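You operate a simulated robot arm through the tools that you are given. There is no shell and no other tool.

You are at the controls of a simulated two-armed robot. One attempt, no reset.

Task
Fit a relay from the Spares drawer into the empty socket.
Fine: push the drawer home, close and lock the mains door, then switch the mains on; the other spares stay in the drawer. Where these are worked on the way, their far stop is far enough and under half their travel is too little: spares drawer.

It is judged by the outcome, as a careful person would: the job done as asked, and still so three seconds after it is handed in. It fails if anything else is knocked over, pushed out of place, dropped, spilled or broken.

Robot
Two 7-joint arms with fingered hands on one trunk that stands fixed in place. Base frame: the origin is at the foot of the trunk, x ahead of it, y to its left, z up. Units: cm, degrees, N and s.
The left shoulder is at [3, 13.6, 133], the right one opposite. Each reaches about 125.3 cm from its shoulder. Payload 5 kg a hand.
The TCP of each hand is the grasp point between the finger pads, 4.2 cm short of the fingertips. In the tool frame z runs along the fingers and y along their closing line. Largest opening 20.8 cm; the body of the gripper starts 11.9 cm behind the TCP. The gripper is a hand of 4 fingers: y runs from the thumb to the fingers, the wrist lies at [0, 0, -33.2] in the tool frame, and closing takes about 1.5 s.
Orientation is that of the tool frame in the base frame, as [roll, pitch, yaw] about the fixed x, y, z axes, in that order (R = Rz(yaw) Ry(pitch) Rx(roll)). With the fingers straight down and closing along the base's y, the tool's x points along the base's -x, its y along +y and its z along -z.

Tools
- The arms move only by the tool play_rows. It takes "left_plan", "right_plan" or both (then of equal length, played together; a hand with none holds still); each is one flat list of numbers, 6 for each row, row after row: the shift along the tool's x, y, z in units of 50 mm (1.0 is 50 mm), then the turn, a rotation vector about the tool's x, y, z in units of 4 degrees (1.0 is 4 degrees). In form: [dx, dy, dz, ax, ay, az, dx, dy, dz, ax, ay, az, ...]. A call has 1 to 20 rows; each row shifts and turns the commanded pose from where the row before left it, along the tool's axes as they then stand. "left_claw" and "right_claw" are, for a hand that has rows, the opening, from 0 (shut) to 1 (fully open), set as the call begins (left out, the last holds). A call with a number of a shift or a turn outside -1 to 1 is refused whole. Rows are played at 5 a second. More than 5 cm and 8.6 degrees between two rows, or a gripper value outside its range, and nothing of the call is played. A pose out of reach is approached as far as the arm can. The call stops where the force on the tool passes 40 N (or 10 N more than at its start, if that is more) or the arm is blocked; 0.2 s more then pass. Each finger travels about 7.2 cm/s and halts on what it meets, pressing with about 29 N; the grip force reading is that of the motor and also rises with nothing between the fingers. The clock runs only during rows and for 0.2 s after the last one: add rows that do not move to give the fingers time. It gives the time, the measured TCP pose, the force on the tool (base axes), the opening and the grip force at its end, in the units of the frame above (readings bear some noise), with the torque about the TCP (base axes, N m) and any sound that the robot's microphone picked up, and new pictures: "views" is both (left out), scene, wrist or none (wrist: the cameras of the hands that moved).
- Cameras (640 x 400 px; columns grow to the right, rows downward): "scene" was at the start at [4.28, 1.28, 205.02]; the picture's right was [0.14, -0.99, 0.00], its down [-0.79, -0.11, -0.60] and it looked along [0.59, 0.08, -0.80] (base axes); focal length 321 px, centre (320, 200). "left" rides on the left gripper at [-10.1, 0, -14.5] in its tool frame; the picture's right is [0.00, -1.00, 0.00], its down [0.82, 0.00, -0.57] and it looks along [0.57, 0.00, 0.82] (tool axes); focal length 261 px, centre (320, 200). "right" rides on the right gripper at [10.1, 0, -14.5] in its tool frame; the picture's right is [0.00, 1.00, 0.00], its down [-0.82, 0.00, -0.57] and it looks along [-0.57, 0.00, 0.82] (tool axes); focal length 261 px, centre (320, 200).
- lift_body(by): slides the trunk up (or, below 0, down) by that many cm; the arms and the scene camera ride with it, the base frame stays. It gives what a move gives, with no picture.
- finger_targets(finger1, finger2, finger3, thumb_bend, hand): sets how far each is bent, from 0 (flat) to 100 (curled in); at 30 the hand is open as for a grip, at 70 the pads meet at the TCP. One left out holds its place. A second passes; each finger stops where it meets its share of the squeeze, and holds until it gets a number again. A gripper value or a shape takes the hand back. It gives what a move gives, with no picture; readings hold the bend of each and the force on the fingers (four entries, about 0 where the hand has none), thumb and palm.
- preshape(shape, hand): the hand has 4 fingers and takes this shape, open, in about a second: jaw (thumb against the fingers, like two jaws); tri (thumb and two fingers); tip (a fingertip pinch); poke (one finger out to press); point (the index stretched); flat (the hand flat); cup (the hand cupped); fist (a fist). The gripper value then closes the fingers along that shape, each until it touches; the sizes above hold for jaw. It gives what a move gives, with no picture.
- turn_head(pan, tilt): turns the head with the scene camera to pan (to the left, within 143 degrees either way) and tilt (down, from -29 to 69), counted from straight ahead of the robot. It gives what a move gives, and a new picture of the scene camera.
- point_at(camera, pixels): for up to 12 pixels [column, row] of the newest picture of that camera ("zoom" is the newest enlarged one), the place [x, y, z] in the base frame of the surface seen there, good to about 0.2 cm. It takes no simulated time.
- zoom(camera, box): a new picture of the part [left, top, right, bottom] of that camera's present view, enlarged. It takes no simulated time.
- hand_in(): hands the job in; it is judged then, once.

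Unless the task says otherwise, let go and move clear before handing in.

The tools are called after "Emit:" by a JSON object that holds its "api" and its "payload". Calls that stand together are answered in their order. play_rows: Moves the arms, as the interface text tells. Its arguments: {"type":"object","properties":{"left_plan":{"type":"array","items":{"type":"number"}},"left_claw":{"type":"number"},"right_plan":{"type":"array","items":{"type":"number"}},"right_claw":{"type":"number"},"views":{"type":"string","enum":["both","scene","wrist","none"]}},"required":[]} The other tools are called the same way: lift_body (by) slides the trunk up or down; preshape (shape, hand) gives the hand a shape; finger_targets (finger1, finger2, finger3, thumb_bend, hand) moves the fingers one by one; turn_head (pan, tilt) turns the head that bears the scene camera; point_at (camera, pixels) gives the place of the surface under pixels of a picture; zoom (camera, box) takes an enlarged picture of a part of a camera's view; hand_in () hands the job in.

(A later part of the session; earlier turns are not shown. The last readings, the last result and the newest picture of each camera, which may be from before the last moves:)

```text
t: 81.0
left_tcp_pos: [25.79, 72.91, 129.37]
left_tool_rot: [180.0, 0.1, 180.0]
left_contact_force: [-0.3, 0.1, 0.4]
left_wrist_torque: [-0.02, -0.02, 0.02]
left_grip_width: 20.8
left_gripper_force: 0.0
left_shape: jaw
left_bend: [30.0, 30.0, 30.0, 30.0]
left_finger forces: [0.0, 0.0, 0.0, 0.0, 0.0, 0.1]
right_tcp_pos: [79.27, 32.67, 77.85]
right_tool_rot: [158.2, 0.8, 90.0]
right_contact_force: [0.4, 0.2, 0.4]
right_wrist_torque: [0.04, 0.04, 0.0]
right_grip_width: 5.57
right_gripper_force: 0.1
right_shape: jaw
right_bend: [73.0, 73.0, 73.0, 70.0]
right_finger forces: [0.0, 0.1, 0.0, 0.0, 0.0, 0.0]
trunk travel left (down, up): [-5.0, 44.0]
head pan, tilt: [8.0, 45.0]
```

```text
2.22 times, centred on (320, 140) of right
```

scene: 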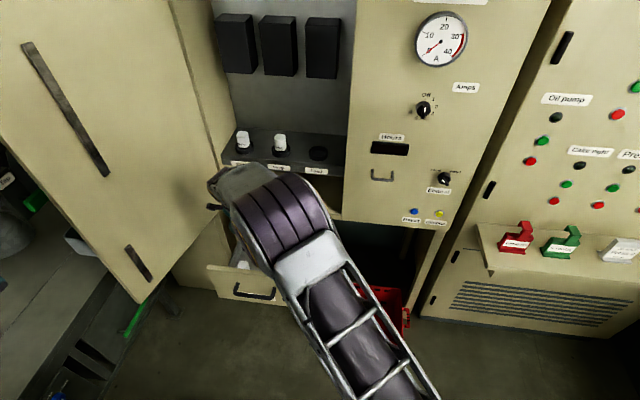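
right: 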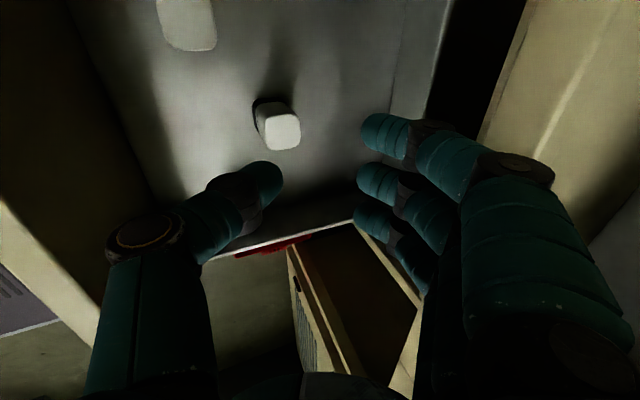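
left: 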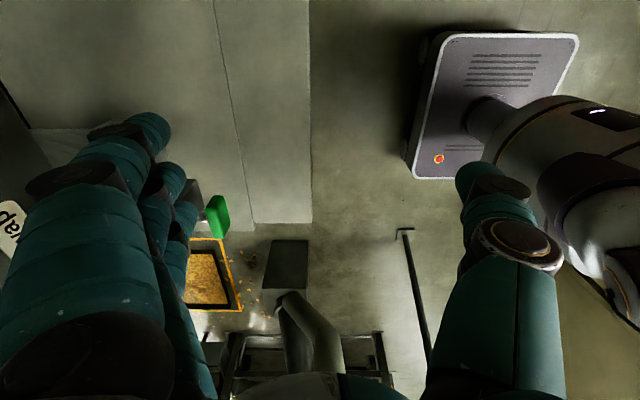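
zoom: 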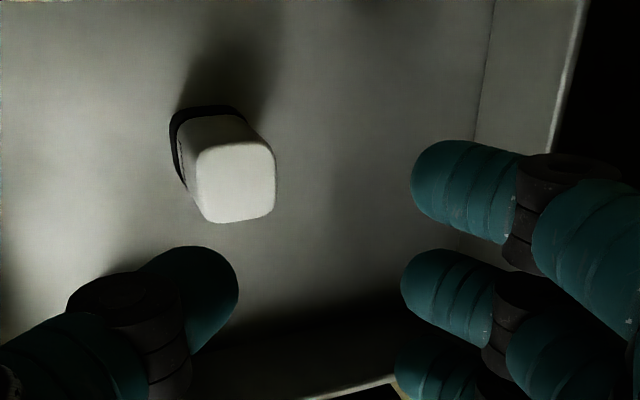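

The relay will lie between the pads after a vertical descent. I lower 9 cm first (with +0.2 cm x), then check.

Emit:
{"api": "play_rows", "payload": {"right_plan": [0, 0.037, 0.015, 0, 0, 0, 0, -0.111, 0.279, 0, 0, 0, 0, -0.111, 0.279, 0, 0, 0, 0, -0.111, 0.279, 0, 0, 0, 0, -0.111, 0.279, 0, 0, 0, 0, -0.111, 0.279, 0, 0, 0, 0, -0.111, 0.279, 0, 0, 0], "views": "wrist"}}

Emit:
{"api": "zoom", "payload": {"camera": "right", "box": [210, 50, 430, 230]}}

```text
t: 82.6
left_tcp_pos: [25.87, 73.03, 129.39]
left_tool_rot: [179.9, 0.2, -180.0]
left_contact_force: [-0.7, -0.7, -0.7]
left_wrist_torque: [-0.03, 0.02, -0.01]
left_grip_width: 20.81
left_gripper_force: 0.1
left_shape: jaw
left_bend: [30.0, 30.0, 30.0, 30.0]
left_finger forces: [0.0, 0.1, 0.1, 0.0, 0.0, 0.0]
right_tcp_pos: [79.67, 32.37, 68.78]
right_tool_rot: [158.2, 0.8, 90.0]
right_contact_force: [0.9, -0.4, 0.6]
right_wrist_torque: [-0.02, 0.09, -0.02]
right_grip_width: 5.59
right_gripper_force: 0.1
right_shape: jaw
right_bend: [73.0, 73.0, 73.0, 70.0]
right_finger forces: [0.0, 0.0, 0.0, 0.0, 0.1, 0.1]
trunk travel left (down, up): [-5.0, 44.0]
head pan, tilt: [8.0, 45.0]
```

right: 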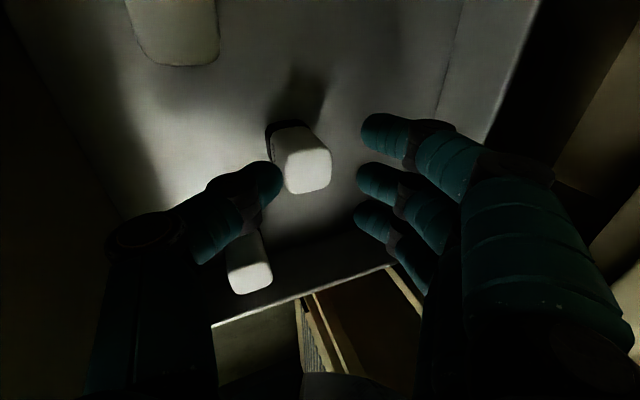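

```text
2.22 times, centred on (320, 140) of right
```

zoom: 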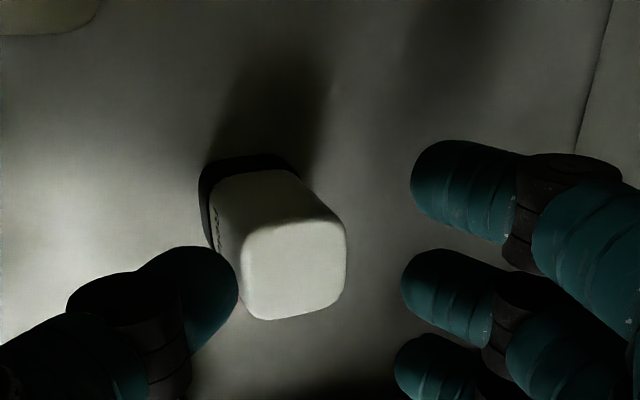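

Emit:
{"api": "point_at", "payload": {"camera": "zoom", "pixels": [[232, 280], [225, 265], [200, 270], [250, 250], [252, 300], [340, 250], [335, 295], [295, 270], [408, 285], [412, 300], [420, 190], [295, 228]]}}

```text
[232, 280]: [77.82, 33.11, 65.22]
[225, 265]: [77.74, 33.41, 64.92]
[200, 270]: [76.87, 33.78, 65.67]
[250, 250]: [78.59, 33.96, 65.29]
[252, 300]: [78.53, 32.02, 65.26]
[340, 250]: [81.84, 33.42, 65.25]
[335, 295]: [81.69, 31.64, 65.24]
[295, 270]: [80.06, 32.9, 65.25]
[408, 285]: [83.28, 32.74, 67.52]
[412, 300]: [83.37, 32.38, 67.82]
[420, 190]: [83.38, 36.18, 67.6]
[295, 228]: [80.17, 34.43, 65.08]
```

Gap is 0.7 cm at the thumb and 1.3 cm at the finger; I shift −0.3 cm x, +0.4 cm y, and lower the last 4.2 cm.

Emit:
{"api": "play_rows", "payload": {"right_plan": [0.08, -0.056, -0.022, 0, 0, 0, 0, -0.078, 0.195, 0, 0, 0, 0, -0.078, 0.195, 0, 0, 0, 0, -0.078, 0.195, 0, 0, 0, 0, -0.078, 0.195, 0, 0, 0], "views": "wrist"}}

Emit:
{"api": "zoom", "payload": {"camera": "right", "box": [210, 70, 430, 250]}}

```text
t: 83.8
left_tcp_pos: [25.81, 72.83, 129.43]
left_tool_rot: [179.9, 0.1, -180.0]
left_contact_force: [0.1, -0.9, -0.3]
left_wrist_torque: [0.02, -0.05, 0.02]
left_grip_width: 20.8
left_gripper_force: 0.1
left_shape: jaw
left_bend: [30.0, 30.0, 30.0, 30.0]
left_finger forces: [0.0, 0.0, 0.1, 0.0, 0.1, 0.0]
right_tcp_pos: [79.35, 32.6, 64.76]
right_tool_rot: [158.2, 0.7, 89.9]
right_contact_force: [0.2, -1.6, 4.6]
right_wrist_torque: [0.04, 0.15, 0.05]
right_grip_width: 5.54
right_gripper_force: 0.0
right_shape: jaw
right_bend: [73.0, 73.0, 73.0, 70.0]
right_finger forces: [0.0, 0.0, 0.0, 0.1, 4.1, 0.1]
trunk travel left (down, up): [-5.0, 44.0]
head pan, tilt: [8.0, 45.0]
```

right: 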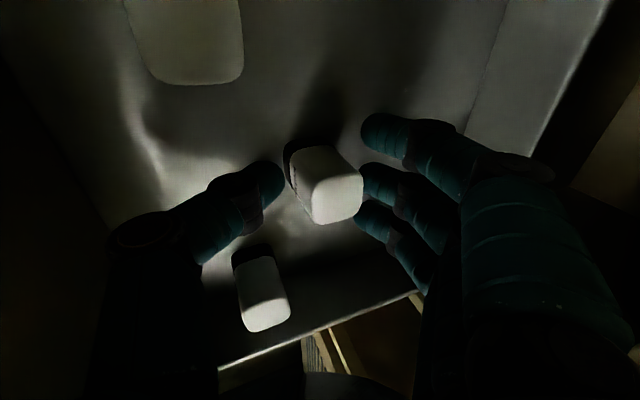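

```text
2.22 times, centred on (320, 160) of right
```

zoom: 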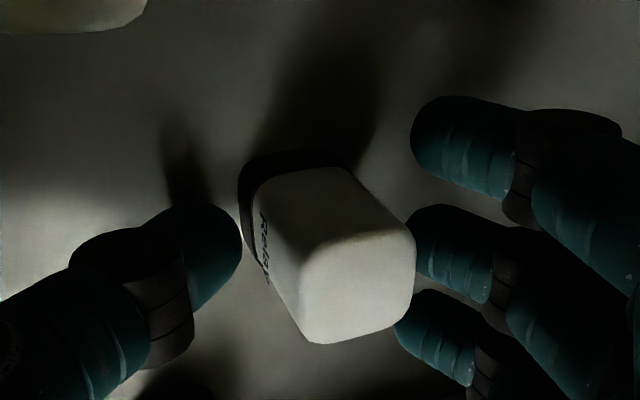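

The thumb reports 4 N upward contact. I'll check where the thumb tip is relative to the relay and floor.

Emit:
{"api": "point_at", "payload": {"camera": "zoom", "pixels": [[235, 245], [225, 225], [200, 215], [240, 255], [250, 230], [260, 260], [300, 320], [270, 200], [248, 180], [410, 250], [230, 300], [340, 290]]}}

```text
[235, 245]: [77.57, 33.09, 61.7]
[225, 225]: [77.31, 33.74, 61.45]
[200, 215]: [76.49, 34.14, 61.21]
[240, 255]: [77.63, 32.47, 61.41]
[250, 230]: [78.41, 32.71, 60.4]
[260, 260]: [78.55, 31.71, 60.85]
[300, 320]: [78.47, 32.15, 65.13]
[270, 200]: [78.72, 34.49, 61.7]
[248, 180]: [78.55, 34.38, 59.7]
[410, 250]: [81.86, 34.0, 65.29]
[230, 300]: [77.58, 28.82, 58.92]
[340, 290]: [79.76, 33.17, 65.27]
```

Thumb tip is ~1 cm above the floor and just in front of the relay; the contact is light. I'll rise 0.2 cm and close on the relay front-to-back.

Emit:
{"api": "play_rows", "payload": {"right_plan": [0.02, 0.015, -0.037, 0, 0, 0, 0, 0, 0, 0, 0, 0, 0, 0, 0, 0, 0, 0, 0, 0, 0, 0, 0, 0, 0, 0, 0, 0, 0, 0, 0, 0, 0, 0, 0, 0, 0, 0, 0, 0, 0, 0], "right_claw": 0.12, "views": "wrist"}}

Emit:
{"api": "zoom", "payload": {"camera": "right", "box": [210, 70, 430, 250]}}

```text
t: 85.4
left_tcp_pos: [25.71, 73.06, 129.32]
left_tool_rot: [179.9, 0.2, -179.9]
left_contact_force: [-0.8, -0.1, -0.2]
left_wrist_torque: [-0.03, -0.04, -0.02]
left_grip_width: 20.78
left_gripper_force: 0.0
left_shape: jaw
left_bend: [30.0, 30.0, 30.0, 30.0]
left_finger forces: [0.0, 0.0, 0.0, 0.1, 0.1, 0.0]
right_tcp_pos: [79.26, 32.77, 64.87]
right_tool_rot: [158.2, 0.8, 89.9]
right_contact_force: [0.2, 0.9, -1.3]
right_wrist_torque: [0.02, 0.06, -0.02]
right_grip_width: 1.7
right_gripper_force: 29.0
right_shape: jaw
right_bend: [70.0, 72.0, 70.0, 71.0]
right_finger forces: [0.1, 15.7, 0.0, 0.0, 15.8, 0.1]
trunk travel left (down, up): [-5.0, 44.0]
head pan, tilt: [8.0, 45.0]
```

right: 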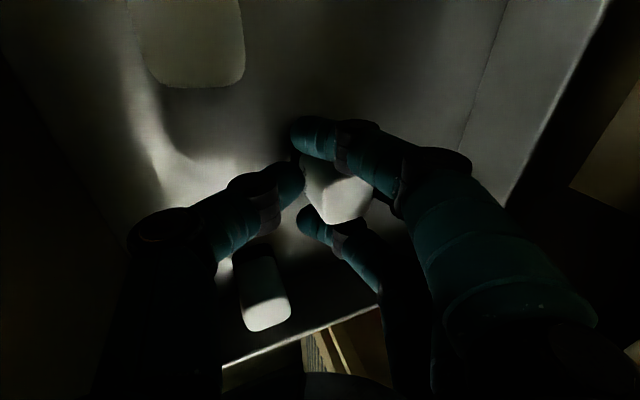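

```text
2.22 times, centred on (320, 160) of right
```

zoom: 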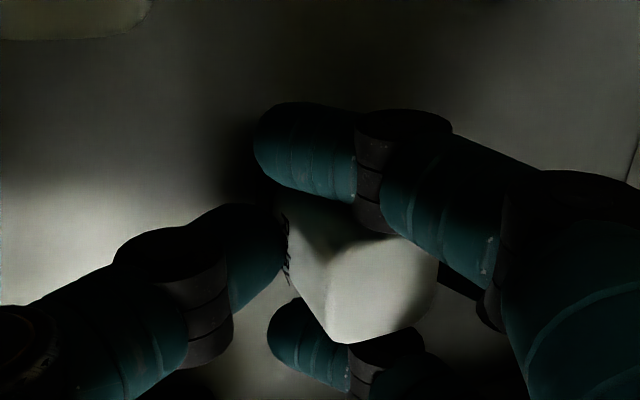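

Gripped with ~15.7 N on the middle finger and thumb. I'll examine the relay's attitude in the grip closely.

Emit:
{"api": "zoom", "payload": {"camera": "right", "box": [285, 130, 385, 240]}}

Emit:
{"api": "point_at", "payload": {"camera": "zoom", "pixels": [[340, 310], [400, 290], [420, 250], [370, 260], [350, 330], [440, 300], [400, 330], [310, 260], [280, 200], [320, 200], [350, 180]]}}

```text
3.64 times, centred on (335, 185) of right
```

zoom: 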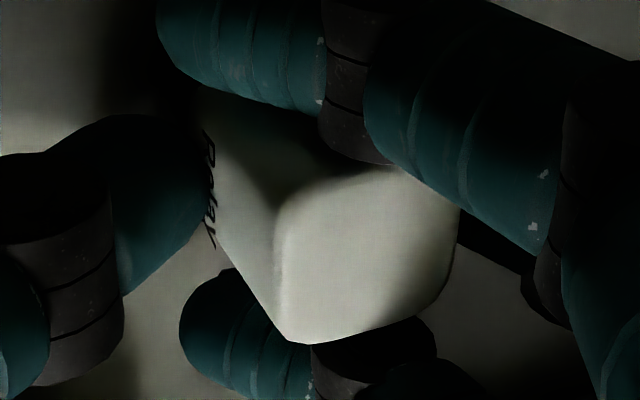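

```text
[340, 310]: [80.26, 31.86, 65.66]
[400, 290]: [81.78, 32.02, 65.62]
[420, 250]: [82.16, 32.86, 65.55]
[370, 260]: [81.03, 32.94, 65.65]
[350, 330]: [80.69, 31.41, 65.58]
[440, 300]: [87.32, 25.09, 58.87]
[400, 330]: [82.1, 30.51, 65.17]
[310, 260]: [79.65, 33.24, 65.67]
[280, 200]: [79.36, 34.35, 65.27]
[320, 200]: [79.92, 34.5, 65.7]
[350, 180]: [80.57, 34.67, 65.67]
```

Emit:
{"api": "point_at", "payload": {"camera": "zoom", "pixels": [[283, 225], [285, 250], [287, 275], [290, 300], [297, 325], [455, 235], [450, 265], [430, 295], [380, 325], [330, 338], [245, 180], [225, 120]]}}

```text
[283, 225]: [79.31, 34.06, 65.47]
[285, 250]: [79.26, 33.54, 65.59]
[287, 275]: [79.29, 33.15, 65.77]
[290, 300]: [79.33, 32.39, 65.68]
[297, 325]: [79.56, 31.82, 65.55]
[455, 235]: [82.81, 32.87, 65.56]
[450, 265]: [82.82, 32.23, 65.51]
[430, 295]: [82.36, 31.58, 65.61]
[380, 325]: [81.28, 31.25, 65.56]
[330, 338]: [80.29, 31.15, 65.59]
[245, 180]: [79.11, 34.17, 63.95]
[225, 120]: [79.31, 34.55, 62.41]
```

The relay is upright and aligned in the grip (front edge x≈79.3, back 82.8, centre y≈32.9; top z 65.65), 1.75 cm ahead of the TCP. I lift it slowly out of the drawer.

Emit:
{"api": "play_rows", "payload": {"right_plan": [0, 0.037, -0.093, 0, 0, 0, 0, 0.074, -0.186, 0, 0, 0, 0, 0.148, -0.372, 0, 0, 0, 0, 0.186, -0.464, 0, 0, 0, 0, 0.186, -0.464, 0, 0, 0, 0, 0.186, -0.464, 0, 0, 0, 0, 0.186, -0.464, 0, 0, 0, 0, 0.186, -0.464, 0, 0, 0], "views": "both"}}

Emit:
{"api": "zoom", "payload": {"camera": "right", "box": [260, 100, 420, 260]}}

```text
t: 87.2
left_tcp_pos: [25.74, 73.01, 129.51]
left_tool_rot: [179.9, 0.2, -179.9]
left_contact_force: [-0.6, 0.2, 0.9]
left_wrist_torque: [0.01, -0.09, -0.03]
left_grip_width: 20.81
left_gripper_force: 0.1
left_shape: jaw
left_bend: [30.0, 30.0, 30.0, 30.0]
left_finger forces: [0.0, 0.0, 0.1, 0.0, 0.1, 0.0]
right_tcp_pos: [79.38, 33.18, 80.84]
right_tool_rot: [158.4, 0.8, 90.0]
right_contact_force: [-0.6, 0.5, -1.3]
right_wrist_torque: [0.04, -0.15, 0.01]
right_grip_width: 1.68
right_gripper_force: 29.1
right_shape: jaw
right_bend: [70.0, 72.0, 70.0, 71.0]
right_finger forces: [0.0, 15.8, 0.0, 0.0, 15.8, 0.0]
trunk travel left (down, up): [-5.0, 44.0]
head pan, tilt: [8.0, 45.0]
```

scene: 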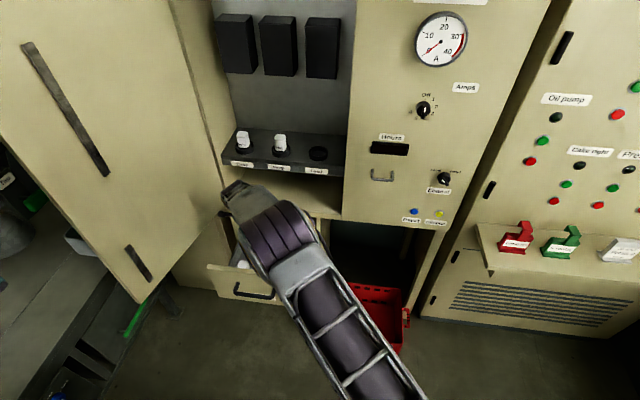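
right: 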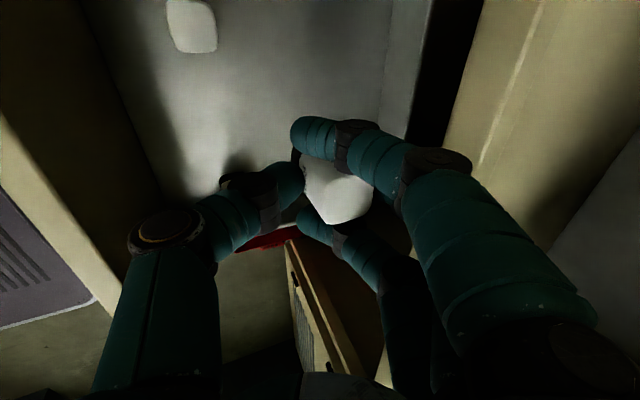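

```text
2.50 times, centred on (340, 180) of right
```

zoom: 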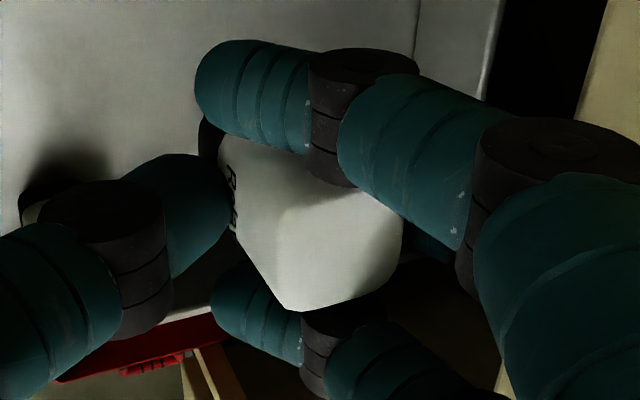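

The relay is held firmly (15.8 N each side) and clear of the drawer. I pull back and up a little, then raise the trunk 30 cm.

Emit:
{"api": "play_rows", "payload": {"right_plan": [0, -0.162, -0.495, 0, 0, 0, 0, -0.162, -0.495, 0, 0, 0, 0, -0.162, -0.495, 0, 0, 0], "views": "none"}}

Emit:
{"api": "lift_body", "payload": {"by": 34}}

Emit:
{"api": "turn_head", "payload": {"pan": 8, "tilt": 50}}

```text
t: 88.0
left_tcp_pos: [25.64, 73.0, 129.51]
left_tool_rot: [179.9, 0.1, -179.9]
left_contact_force: [-1.3, 0.2, 1.0]
left_wrist_torque: [-0.02, -0.18, 0.04]
left_grip_width: 20.78
left_gripper_force: 0.0
left_shape: jaw
left_bend: [30.0, 30.0, 30.0, 30.0]
left_finger forces: [0.0, 0.0, 0.1, 0.0, 0.0, 0.0]
right_tcp_pos: [74.17, 33.18, 86.88]
right_tool_rot: [158.2, 0.9, 90.1]
right_contact_force: [0.0, -0.7, -0.7]
right_wrist_torque: [0.06, -0.01, 0.04]
right_grip_width: 1.69
right_gripper_force: 29.2
right_shape: jaw
right_bend: [70.0, 72.0, 70.0, 71.0]
right_finger forces: [0.0, 15.7, 0.1, 0.0, 15.7, 0.0]
trunk travel left (down, up): [-5.0, 44.0]
head pan, tilt: [8.0, 45.0]
```

```text
t: 91.3
left_tcp_pos: [25.85, 73.02, 163.39]
left_tool_rot: [179.8, 0.0, -180.0]
left_contact_force: [0.1, -0.5, 0.3]
left_wrist_torque: [-0.02, -0.02, 0.0]
left_grip_width: 20.8
left_gripper_force: 0.0
left_shape: jaw
left_bend: [30.0, 30.0, 30.0, 30.0]
left_finger forces: [0.0, 0.0, 0.0, 0.0, 0.0, 0.1]
right_tcp_pos: [74.34, 33.25, 120.84]
right_tool_rot: [158.4, 0.9, 90.0]
right_contact_force: [-0.1, -0.1, -1.3]
right_wrist_torque: [0.01, 0.0, 0.01]
right_grip_width: 1.69
right_gripper_force: 29.2
right_shape: jaw
right_bend: [70.0, 72.0, 70.0, 71.0]
right_finger forces: [0.1, 15.8, 0.0, 0.0, 15.6, 0.0]
trunk travel left (down, up): [-39.0, 10.0]
head pan, tilt: [8.0, 45.0]
```

```text
t: 92.0
left_tcp_pos: [25.88, 73.15, 163.35]
left_tool_rot: [179.9, 0.2, 180.0]
left_contact_force: [0.4, -0.4, -0.2]
left_wrist_torque: [-0.03, -0.01, -0.02]
left_grip_width: 20.78
left_gripper_force: 0.0
left_shape: jaw
left_bend: [30.0, 30.0, 30.0, 30.0]
left_finger forces: [0.0, 0.0, 0.0, 0.1, 0.0, 0.1]
right_tcp_pos: [74.22, 33.22, 120.9]
right_tool_rot: [158.1, 0.8, 90.0]
right_contact_force: [-1.5, -1.1, -1.7]
right_wrist_torque: [0.0, -0.02, -0.03]
right_grip_width: 1.7
right_gripper_force: 29.5
right_shape: jaw
right_bend: [70.0, 72.0, 70.0, 71.0]
right_finger forces: [0.0, 15.7, 0.0, 0.1, 15.7, 0.0]
trunk travel left (down, up): [-39.0, 10.0]
head pan, tilt: [8.0, 50.0]
```

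scene: 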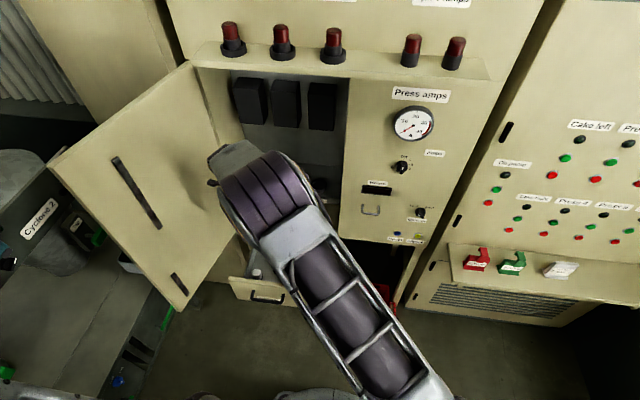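

Trunk raised; the relay is still held at TCP (74.2, 33.2, 120.9). I'll move sideways to y≈14.9 and down to z 113, still in front of the cabinet.

Emit:
{"api": "play_rows", "payload": {"right_plan": [-0.61, -0.098, 0.244, 0, 0, 0, -0.61, -0.098, 0.244, 0, 0, 0, -0.61, -0.098, 0.244, 0, 0, 0, -0.61, -0.098, 0.244, 0, 0, 0, -0.61, -0.098, 0.244, 0, 0, 0, -0.61, -0.098, 0.244, 0, 0, 0], "views": "both"}}

Emit:
{"api": "zoom", "payload": {"camera": "scene", "box": [200, 60, 400, 230]}}

```text
t: 93.4
left_tcp_pos: [25.88, 72.74, 163.46]
left_tool_rot: [179.9, 0.1, -179.8]
left_contact_force: [0.1, -0.3, -0.2]
left_wrist_torque: [0.11, 0.08, -0.02]
left_grip_width: 20.8
left_gripper_force: 0.0
left_shape: jaw
left_bend: [30.0, 30.0, 30.0, 30.0]
left_finger forces: [0.0, 0.0, 0.1, 0.0, 0.0, 0.0]
right_tcp_pos: [74.38, 14.89, 113.33]
right_tool_rot: [158.2, 0.8, 90.2]
right_contact_force: [0.2, 1.1, -0.6]
right_wrist_torque: [-0.09, 0.04, -0.01]
right_grip_width: 1.68
right_gripper_force: 29.2
right_shape: jaw
right_bend: [70.0, 72.0, 70.0, 71.0]
right_finger forces: [0.0, 15.6, 0.0, 0.0, 15.6, 0.0]
trunk travel left (down, up): [-39.0, 10.0]
head pan, tilt: [8.0, 50.0]
```

scene: 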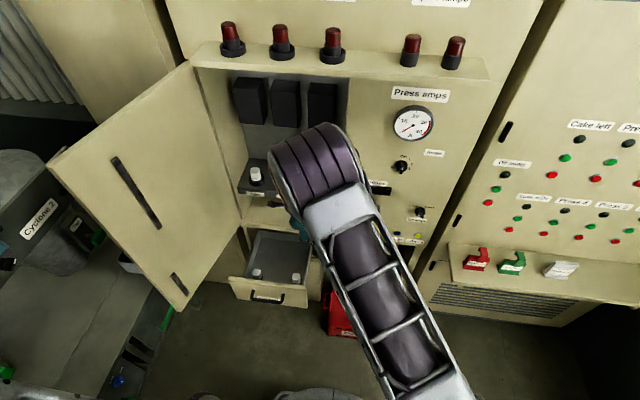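
right: 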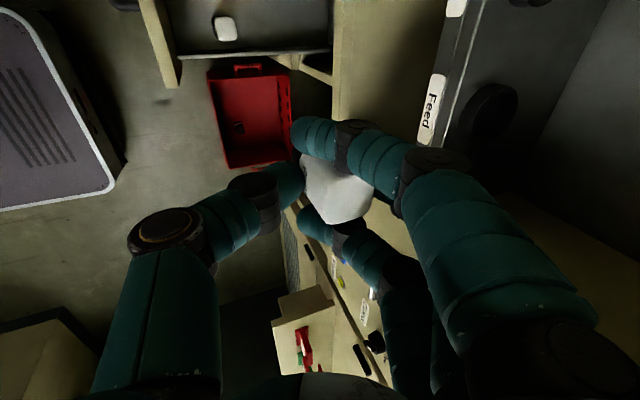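

```text
2.35 times, centred on (300, 145) of scene
```

zoom: 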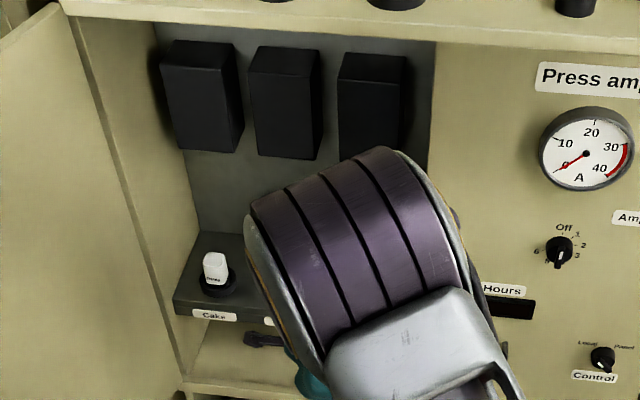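

I'll measure the held relay's attitude now and the contactor boxes' lower edges to be sure the fingers clear them.

Emit:
{"api": "point_at", "payload": {"camera": "zoom", "pixels": [[205, 145], [280, 150], [365, 140], [205, 60], [120, 120], [430, 120]]}}

Emit:
{"api": "zoom", "payload": {"camera": "right", "box": [285, 120, 395, 240]}}

Emit:
{"api": "point_at", "payload": {"camera": "zoom", "pixels": [[283, 245], [287, 275], [290, 300], [297, 325], [440, 255], [430, 280], [400, 310], [350, 330], [340, 280], [380, 250], [320, 200], [245, 190]]}}

Emit:
{"api": "point_at", "payload": {"camera": "right", "pixels": [[490, 112], [470, 112], [512, 100], [492, 88], [490, 140], [430, 105], [475, 60], [545, 120]]}}

```text
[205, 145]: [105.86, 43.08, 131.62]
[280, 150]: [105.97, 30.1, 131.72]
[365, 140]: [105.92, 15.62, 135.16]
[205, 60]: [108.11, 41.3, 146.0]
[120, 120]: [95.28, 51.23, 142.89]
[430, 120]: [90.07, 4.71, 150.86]
```

```text
3.33 times, centred on (340, 180) of right
```

zoom: 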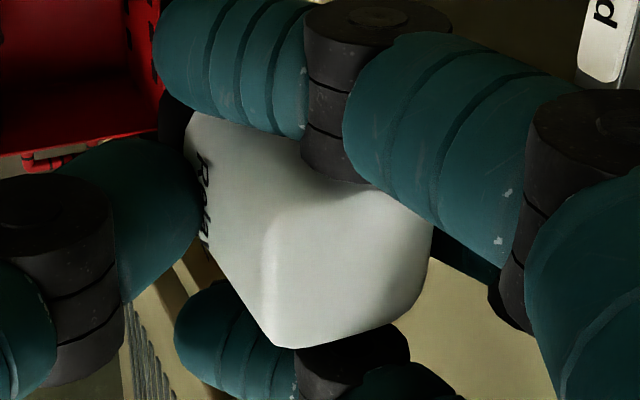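

```text
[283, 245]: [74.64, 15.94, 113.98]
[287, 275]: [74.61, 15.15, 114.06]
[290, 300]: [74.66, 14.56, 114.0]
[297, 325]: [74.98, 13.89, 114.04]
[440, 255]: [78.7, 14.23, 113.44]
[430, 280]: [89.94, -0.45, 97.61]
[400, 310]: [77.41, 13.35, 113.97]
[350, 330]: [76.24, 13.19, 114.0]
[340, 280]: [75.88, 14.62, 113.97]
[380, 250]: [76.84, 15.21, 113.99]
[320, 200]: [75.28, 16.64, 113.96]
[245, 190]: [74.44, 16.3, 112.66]
```

```text
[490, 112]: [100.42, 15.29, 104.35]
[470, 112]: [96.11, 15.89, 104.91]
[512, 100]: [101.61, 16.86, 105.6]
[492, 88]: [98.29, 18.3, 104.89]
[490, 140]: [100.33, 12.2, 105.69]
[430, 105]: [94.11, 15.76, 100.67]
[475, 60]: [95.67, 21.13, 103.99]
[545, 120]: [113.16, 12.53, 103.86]
```

The relay's top is level (z 113.97–114.06). I'll measure the Feed ring more precisely with the wrist camera, and the Cake relay for reference height.

Emit:
{"api": "zoom", "payload": {"camera": "right", "box": [440, 60, 560, 160]}}

Emit:
{"api": "point_at", "payload": {"camera": "zoom", "pixels": [[150, 200], [180, 270], [240, 310], [290, 330], [340, 320], [385, 240], [380, 170], [340, 115], [280, 105], [220, 130], [270, 220], [300, 250]]}}

```text
4.00 times, centred on (500, 110) of right
```

zoom: 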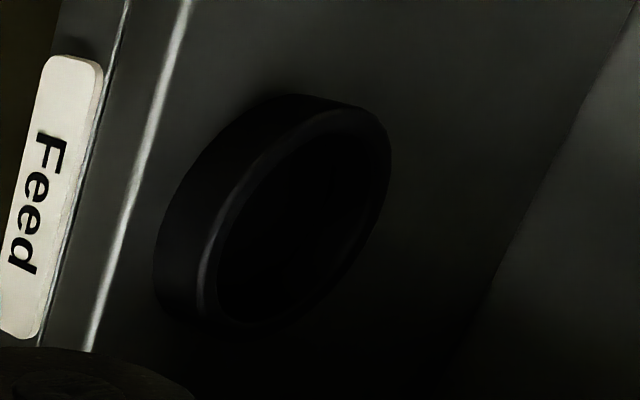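

```text
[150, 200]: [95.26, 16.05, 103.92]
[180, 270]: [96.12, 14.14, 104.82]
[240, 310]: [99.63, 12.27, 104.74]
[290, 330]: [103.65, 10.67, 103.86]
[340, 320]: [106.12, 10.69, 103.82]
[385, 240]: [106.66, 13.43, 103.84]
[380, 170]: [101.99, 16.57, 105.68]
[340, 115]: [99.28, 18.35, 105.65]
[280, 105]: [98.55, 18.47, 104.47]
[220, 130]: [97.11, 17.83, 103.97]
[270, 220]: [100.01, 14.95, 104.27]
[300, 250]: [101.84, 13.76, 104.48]
```

The Feed ring is centred at about (99.2, 15.2), radius 3.2, rim z 105.7. I advance 20 cm toward it at constant height (relay bottom ≈107.7, above the ring).

Emit:
{"api": "play_rows", "payload": {"right_plan": [0.03, 0.465, 0.185, 0, 0, 0, 0.03, 0.465, 0.185, 0, 0, 0, 0, 0.465, 0.185, 0, 0, 0, 0, 0.465, 0.185, 0, 0, 0, 0, 0.465, 0.185, 0, 0, 0, 0, 0.465, 0.185, 0, 0, 0, 0, 0.465, 0.185, 0, 0, 0, 0, 0.372, 0.148, 0, 0, 0], "views": "both"}}

Emit:
{"api": "zoom", "payload": {"camera": "right", "box": [260, 100, 480, 280]}}

```text
t: 95.2
left_tcp_pos: [26.0, 73.01, 163.38]
left_tool_rot: [179.9, 0.1, 180.0]
left_contact_force: [0.1, -0.8, 0.7]
left_wrist_torque: [-0.02, 0.05, -0.01]
left_grip_width: 20.77
left_gripper_force: 0.0
left_shape: jaw
left_bend: [30.0, 30.0, 30.0, 30.0]
left_finger forces: [0.1, 0.0, 0.0, 0.0, 0.1, 0.1]
right_tcp_pos: [93.76, 15.22, 113.33]
right_tool_rot: [158.3, 0.8, 90.0]
right_contact_force: [-0.4, -0.1, -0.9]
right_wrist_torque: [0.0, 0.05, 0.01]
right_grip_width: 1.67
right_gripper_force: 28.8
right_shape: jaw
right_bend: [70.0, 72.0, 70.0, 71.0]
right_finger forces: [0.1, 15.7, 0.0, 0.0, 15.7, 0.1]
trunk travel left (down, up): [-39.0, 10.0]
head pan, tilt: [8.0, 50.0]
```

scene: 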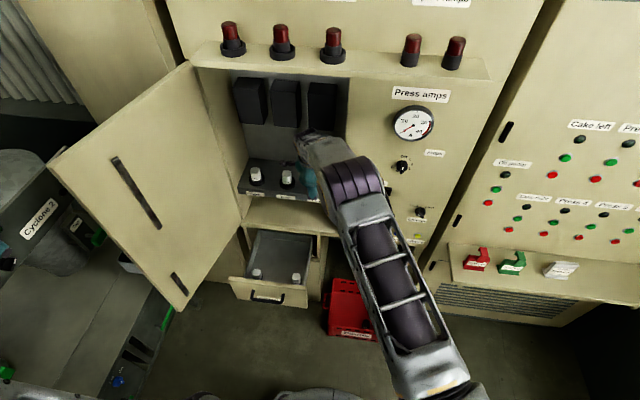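
right: 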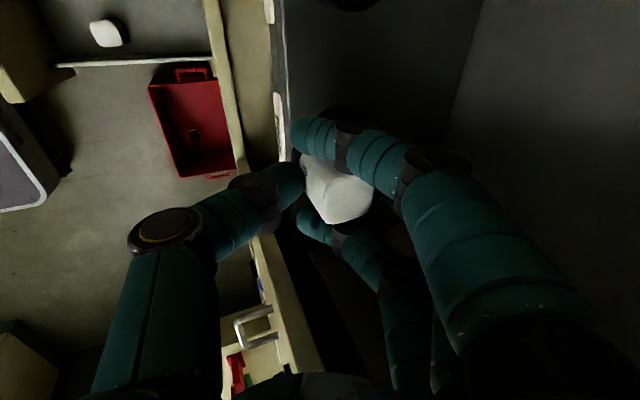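

```text
2.22 times, centred on (370, 190) of right
```

zoom: 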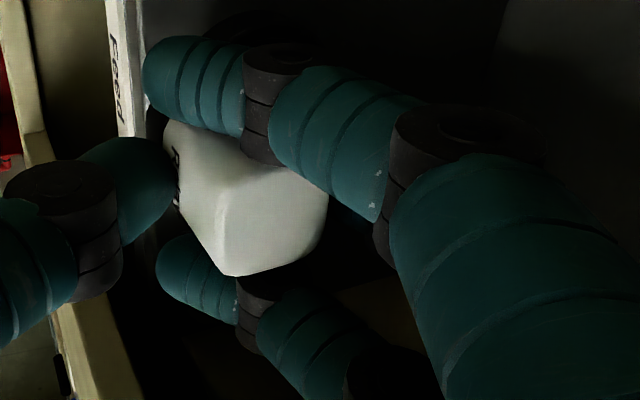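

Emit:
{"api": "zoom", "payload": {"camera": "scene", "box": [270, 130, 370, 210]}}

Emit:
{"api": "zoom", "payload": {"camera": "right", "box": [285, 120, 395, 240]}}

Emit:
{"api": "point_at", "payload": {"camera": "zoom", "pixels": [[272, 220], [287, 275], [290, 300], [297, 325], [425, 255], [420, 280], [400, 305], [350, 330], [340, 280], [380, 250], [320, 200], [245, 190]]}}

```text
5.00 times, centred on (320, 170) of scene
```

zoom: 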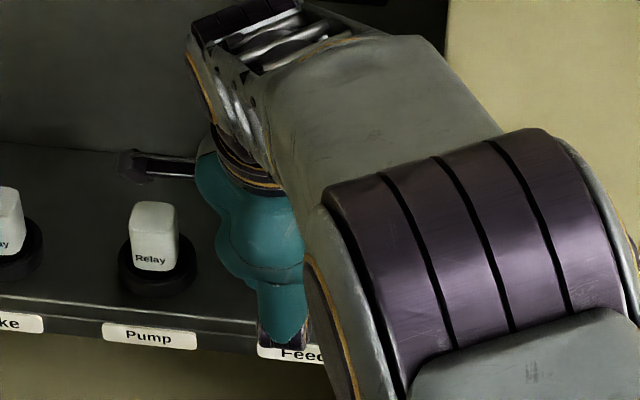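

```text
3.33 times, centred on (340, 180) of right
```

zoom: 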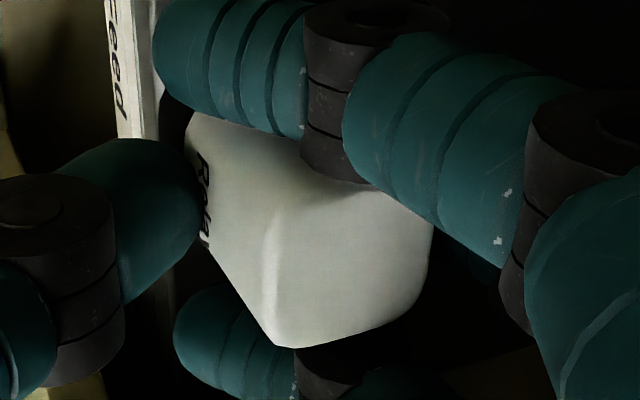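

```text
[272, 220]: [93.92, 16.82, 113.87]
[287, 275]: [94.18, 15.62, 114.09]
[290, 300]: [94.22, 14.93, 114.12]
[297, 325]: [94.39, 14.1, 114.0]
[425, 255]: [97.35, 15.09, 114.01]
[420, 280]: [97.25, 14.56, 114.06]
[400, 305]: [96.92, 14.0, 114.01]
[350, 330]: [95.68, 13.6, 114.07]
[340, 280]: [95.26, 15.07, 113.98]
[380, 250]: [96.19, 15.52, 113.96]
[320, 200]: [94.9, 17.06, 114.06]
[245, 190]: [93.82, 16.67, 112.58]
```

Relay front face is at x≈93.82; the seated relays' front faces are at x 97.5. I'll measure the Pump relay and ring in the scene zoom for the y offset and seated height.

Emit:
{"api": "zoom", "payload": {"camera": "scene", "box": [270, 140, 340, 200]}}

Emit:
{"api": "point_at", "payload": {"camera": "zoom", "pixels": [[95, 260], [150, 268], [105, 170], [165, 175], [130, 172], [72, 300], [195, 300], [130, 320], [115, 230], [140, 300]]}}

```text
6.67 times, centred on (305, 170) of scene
```

zoom: 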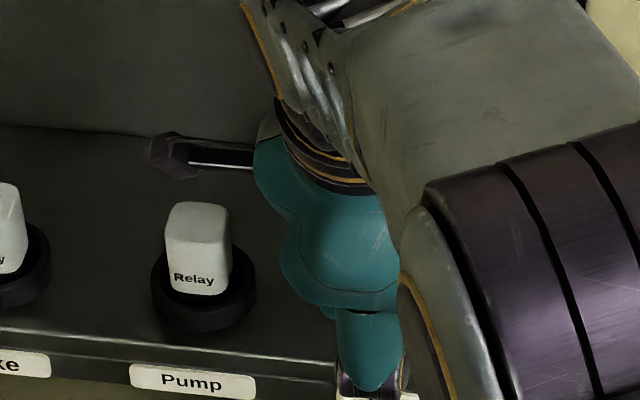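

```text
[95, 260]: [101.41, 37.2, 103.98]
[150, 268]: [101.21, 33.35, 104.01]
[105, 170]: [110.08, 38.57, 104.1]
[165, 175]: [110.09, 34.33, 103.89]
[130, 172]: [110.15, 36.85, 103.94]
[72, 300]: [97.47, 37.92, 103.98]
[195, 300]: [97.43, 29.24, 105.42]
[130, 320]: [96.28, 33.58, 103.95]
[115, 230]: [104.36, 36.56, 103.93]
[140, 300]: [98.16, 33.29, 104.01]
```

Emit:
{"api": "point_at", "payload": {"camera": "zoom", "pixels": [[173, 268], [198, 280], [222, 275], [197, 210], [178, 215], [222, 220], [155, 285], [252, 295], [205, 325], [205, 305], [175, 300], [235, 305]]}}

```text
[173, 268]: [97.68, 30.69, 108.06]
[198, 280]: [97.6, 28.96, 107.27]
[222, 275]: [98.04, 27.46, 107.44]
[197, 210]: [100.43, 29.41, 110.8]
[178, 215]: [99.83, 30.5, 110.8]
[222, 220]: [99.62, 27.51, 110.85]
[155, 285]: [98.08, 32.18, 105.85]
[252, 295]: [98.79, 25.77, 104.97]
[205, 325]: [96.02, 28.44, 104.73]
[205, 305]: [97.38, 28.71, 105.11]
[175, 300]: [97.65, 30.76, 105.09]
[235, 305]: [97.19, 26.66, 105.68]
```

Pump relay: centre y≈29.0, ring radius 3.2, seated top z 110.8; so Feed's target is (99.25, 15.2) with front face x 97.5. I move forward the remaining 3.65 cm.

Emit:
{"api": "play_rows", "payload": {"right_plan": [-0.02, 0.226, 0.09, 0, 0, 0, 0, 0.226, 0.09, 0, 0, 0, 0, 0.226, 0.09, 0, 0, 0], "views": "wrist"}}

Emit:
{"api": "zoom", "payload": {"camera": "right", "box": [285, 120, 395, 240]}}

Emit:
{"api": "point_at", "payload": {"camera": "zoom", "pixels": [[272, 220], [287, 275], [290, 300], [297, 325], [425, 255], [420, 280], [400, 305], [350, 330], [340, 280], [380, 250], [320, 200], [245, 190]]}}

```text
t: 96.0
left_tcp_pos: [25.86, 72.97, 163.4]
left_tool_rot: [179.9, 0.2, -179.9]
left_contact_force: [0.5, -0.1, -0.2]
left_wrist_torque: [-0.01, 0.05, 0.05]
left_grip_width: 20.79
left_gripper_force: 0.0
left_shape: jaw
left_bend: [30.0, 30.0, 30.0, 30.0]
left_finger forces: [0.0, 0.1, 0.1, 0.1, 0.1, 0.1]
right_tcp_pos: [97.35, 15.04, 113.24]
right_tool_rot: [158.2, 0.9, 90.0]
right_contact_force: [0.4, 1.0, -0.6]
right_wrist_torque: [0.01, 0.06, 0.0]
right_grip_width: 1.69
right_gripper_force: 28.3
right_shape: jaw
right_bend: [70.0, 72.0, 70.0, 71.0]
right_finger forces: [0.1, 15.7, 0.0, 0.0, 15.8, 0.0]
trunk travel left (down, up): [-39.0, 10.0]
head pan, tilt: [8.0, 50.0]
```

right: 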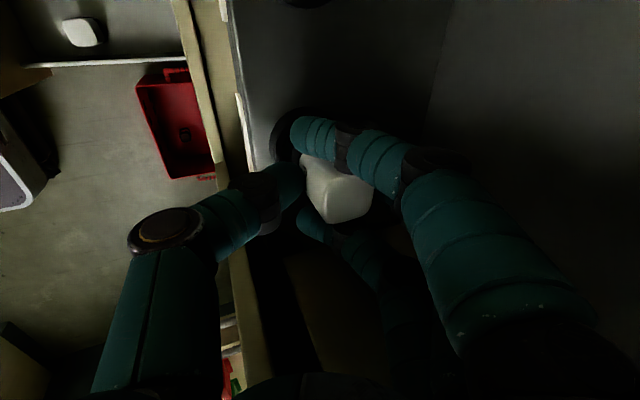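

```text
3.33 times, centred on (340, 180) of right
```

zoom: 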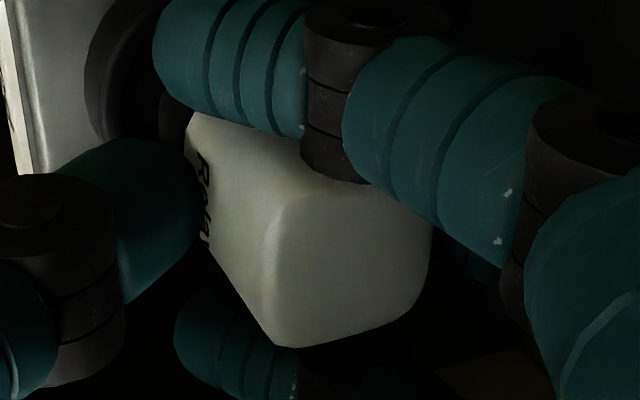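

```text
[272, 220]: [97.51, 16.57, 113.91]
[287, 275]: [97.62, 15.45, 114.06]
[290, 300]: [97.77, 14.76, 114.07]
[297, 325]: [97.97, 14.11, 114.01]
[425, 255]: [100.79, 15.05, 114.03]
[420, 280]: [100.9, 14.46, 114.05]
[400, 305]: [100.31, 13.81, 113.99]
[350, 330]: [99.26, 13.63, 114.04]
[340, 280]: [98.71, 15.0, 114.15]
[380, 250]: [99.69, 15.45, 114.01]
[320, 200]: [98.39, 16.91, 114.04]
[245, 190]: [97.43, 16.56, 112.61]
```

The relay now sits directly over the socket (front face x 97.45, y centre ≈15.25). I lower 2 cm to the rim level and check forces.

Emit:
{"api": "play_rows", "payload": {"right_plan": [0, -0.037, 0.093, 0, 0, 0, 0, -0.037, 0.093, 0, 0, 0, 0, -0.037, 0.093, 0, 0, 0, 0, -0.037, 0.093, 0, 0, 0], "views": "wrist"}}

Emit:
{"api": "zoom", "payload": {"camera": "right", "box": [265, 100, 395, 240]}}

```text
t: 97.0
left_tcp_pos: [25.88, 72.96, 163.46]
left_tool_rot: [179.8, 0.2, -180.0]
left_contact_force: [-0.5, 1.2, 0.2]
left_wrist_torque: [-0.03, 0.04, 0.01]
left_grip_width: 20.79
left_gripper_force: 0.1
left_shape: jaw
left_bend: [30.0, 30.0, 30.0, 30.0]
left_finger forces: [0.0, 0.1, 0.0, 0.0, 0.0, 0.1]
right_tcp_pos: [97.35, 15.1, 111.21]
right_tool_rot: [158.2, 0.9, 89.9]
right_contact_force: [0.0, -0.5, -0.8]
right_wrist_torque: [0.0, 0.01, 0.03]
right_grip_width: 1.7
right_gripper_force: 29.0
right_shape: jaw
right_bend: [70.0, 72.0, 70.0, 71.0]
right_finger forces: [0.0, 15.9, 0.1, 0.0, 16.0, 0.0]
trunk travel left (down, up): [-39.0, 10.0]
head pan, tilt: [8.0, 50.0]
```

right: 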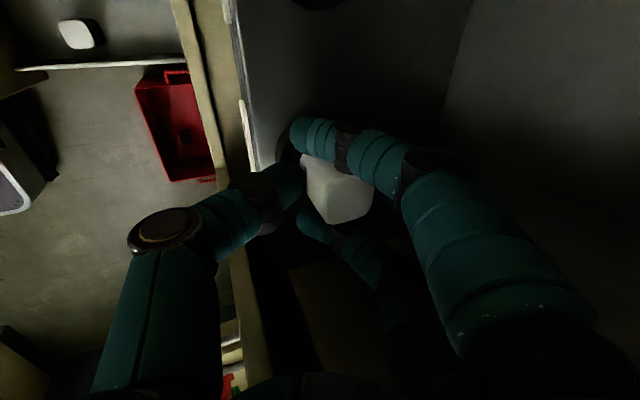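

```text
2.86 times, centred on (330, 170) of right
```

zoom: 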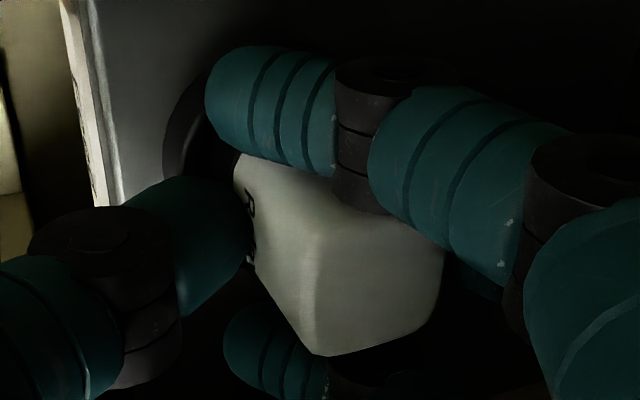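

No contact at rim level. I continue down in 0.3 cm steps to seat it (expected top z 110.8).

Emit:
{"api": "play_rows", "payload": {"right_plan": [0, -0.022, 0.056, 0, 0, 0, 0, -0.022, 0.056, 0, 0, 0, 0, -0.022, 0.056, 0, 0, 0], "views": "wrist"}}

Emit:
{"api": "zoom", "payload": {"camera": "right", "box": [265, 100, 395, 240]}}

Emit:
{"api": "point_at", "payload": {"camera": "zoom", "pixels": [[320, 240], [320, 280], [325, 320], [360, 230], [400, 250], [430, 270], [380, 310], [350, 335], [390, 280], [270, 200]]}}

```text
t: 97.8
left_tcp_pos: [25.75, 73.12, 163.43]
left_tool_rot: [179.9, 0.3, -180.0]
left_contact_force: [0.1, -1.2, -0.2]
left_wrist_torque: [-0.01, 0.02, 0.0]
left_grip_width: 20.78
left_gripper_force: 0.0
left_shape: jaw
left_bend: [30.0, 30.0, 30.0, 30.0]
left_finger forces: [0.0, 0.0, 0.0, 0.0, 0.0, 0.1]
right_tcp_pos: [97.37, 15.15, 110.38]
right_tool_rot: [158.1, 0.8, 90.0]
right_contact_force: [-1.3, -1.8, 11.6]
right_wrist_torque: [0.07, 0.12, 0.03]
right_grip_width: 1.74
right_gripper_force: 28.9
right_shape: jaw
right_bend: [70.0, 71.0, 70.0, 73.0]
right_finger forces: [0.0, 18.6, 2.0, 0.1, 21.9, 0.0]
trunk travel left (down, up): [-39.0, 10.0]
head pan, tilt: [8.0, 50.0]
```

right: 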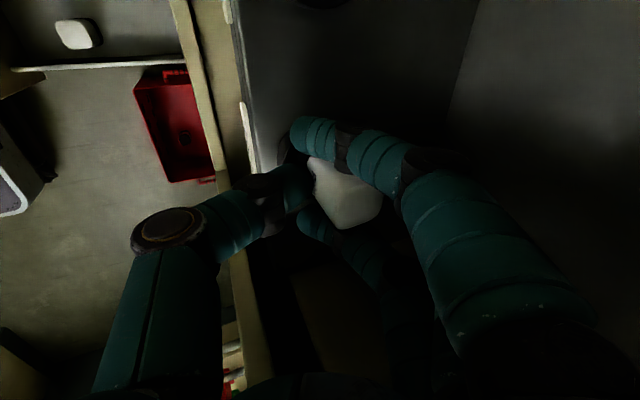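

```text
2.86 times, centred on (330, 170) of right
```

zoom: 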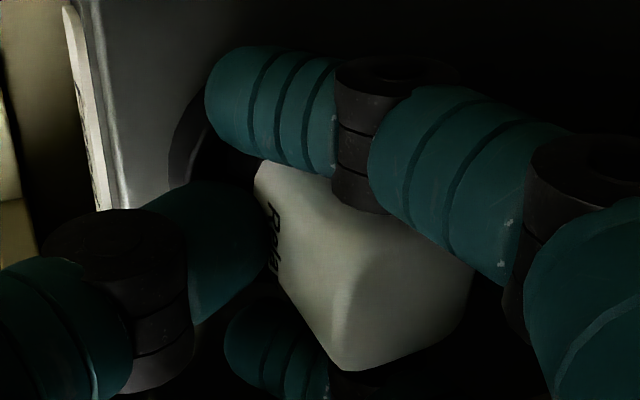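

```text
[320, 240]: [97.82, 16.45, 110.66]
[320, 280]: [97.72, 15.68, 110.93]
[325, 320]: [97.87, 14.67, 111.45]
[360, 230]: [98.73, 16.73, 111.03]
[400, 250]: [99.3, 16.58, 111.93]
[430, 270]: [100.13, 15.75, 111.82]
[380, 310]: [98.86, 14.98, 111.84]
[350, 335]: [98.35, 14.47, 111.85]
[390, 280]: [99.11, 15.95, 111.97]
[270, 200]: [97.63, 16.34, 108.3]
```

Contact at 11.6 N: the relay top reads 111.9, so its bottom is resting on the rim (~105.55) rather than in the recess. I'll lift 0.8 cm and measure relay versus ring more precisely.

Emit:
{"api": "play_rows", "payload": {"right_plan": [0, 0.03, -0.075, 0, 0, 0, 0, 0.03, -0.075, 0, 0, 0], "views": "wrist"}}

Emit:
{"api": "zoom", "payload": {"camera": "right", "box": [285, 130, 395, 240]}}

Emit:
{"api": "point_at", "payload": {"camera": "zoom", "pixels": [[300, 215], [298, 250], [300, 290], [305, 320], [450, 250], [440, 280], [420, 310], [380, 330], [340, 342], [350, 190], [255, 150], [245, 100]]}}

```text
t: 98.4
left_tcp_pos: [25.81, 73.05, 163.41]
left_tool_rot: [180.0, 0.0, -179.9]
left_contact_force: [0.8, 0.1, -0.1]
left_wrist_torque: [-0.01, -0.03, 0.02]
left_grip_width: 20.82
left_gripper_force: 0.0
left_shape: jaw
left_bend: [30.0, 30.0, 30.0, 30.0]
left_finger forces: [0.0, 0.0, 0.0, 0.0, 0.0, 0.0]
right_tcp_pos: [97.37, 14.97, 111.14]
right_tool_rot: [158.4, 0.9, 90.0]
right_contact_force: [0.4, -0.2, -0.3]
right_wrist_torque: [-0.01, -0.03, -0.04]
right_grip_width: 1.67
right_gripper_force: 28.7
right_shape: jaw
right_bend: [70.0, 71.0, 70.0, 72.0]
right_finger forces: [0.1, 15.0, 0.1, 0.1, 14.8, 0.0]
trunk travel left (down, up): [-39.0, 10.0]
head pan, tilt: [8.0, 50.0]
```

right: 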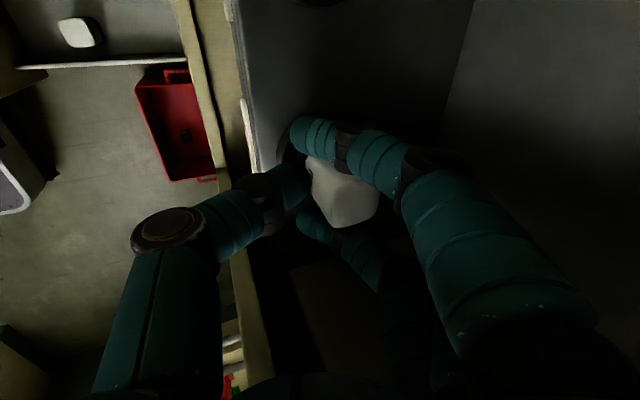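

```text
3.64 times, centred on (340, 185) of right
```

zoom: 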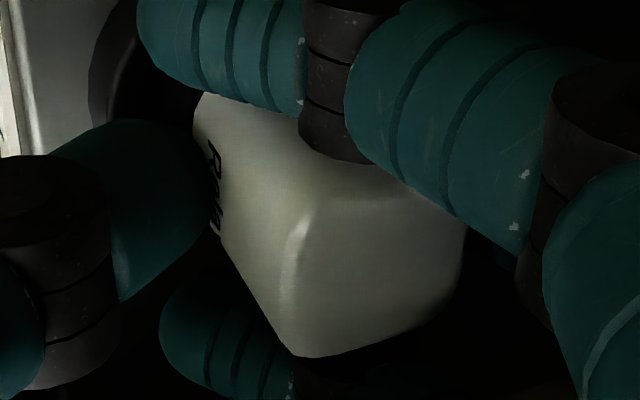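

```text
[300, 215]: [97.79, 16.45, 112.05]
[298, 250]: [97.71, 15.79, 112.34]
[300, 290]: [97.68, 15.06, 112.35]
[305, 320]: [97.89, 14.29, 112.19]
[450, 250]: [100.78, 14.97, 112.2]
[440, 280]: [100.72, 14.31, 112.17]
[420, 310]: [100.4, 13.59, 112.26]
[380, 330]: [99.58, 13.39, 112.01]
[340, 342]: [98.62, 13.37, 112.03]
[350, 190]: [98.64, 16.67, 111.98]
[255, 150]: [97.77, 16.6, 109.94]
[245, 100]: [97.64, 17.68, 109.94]
```

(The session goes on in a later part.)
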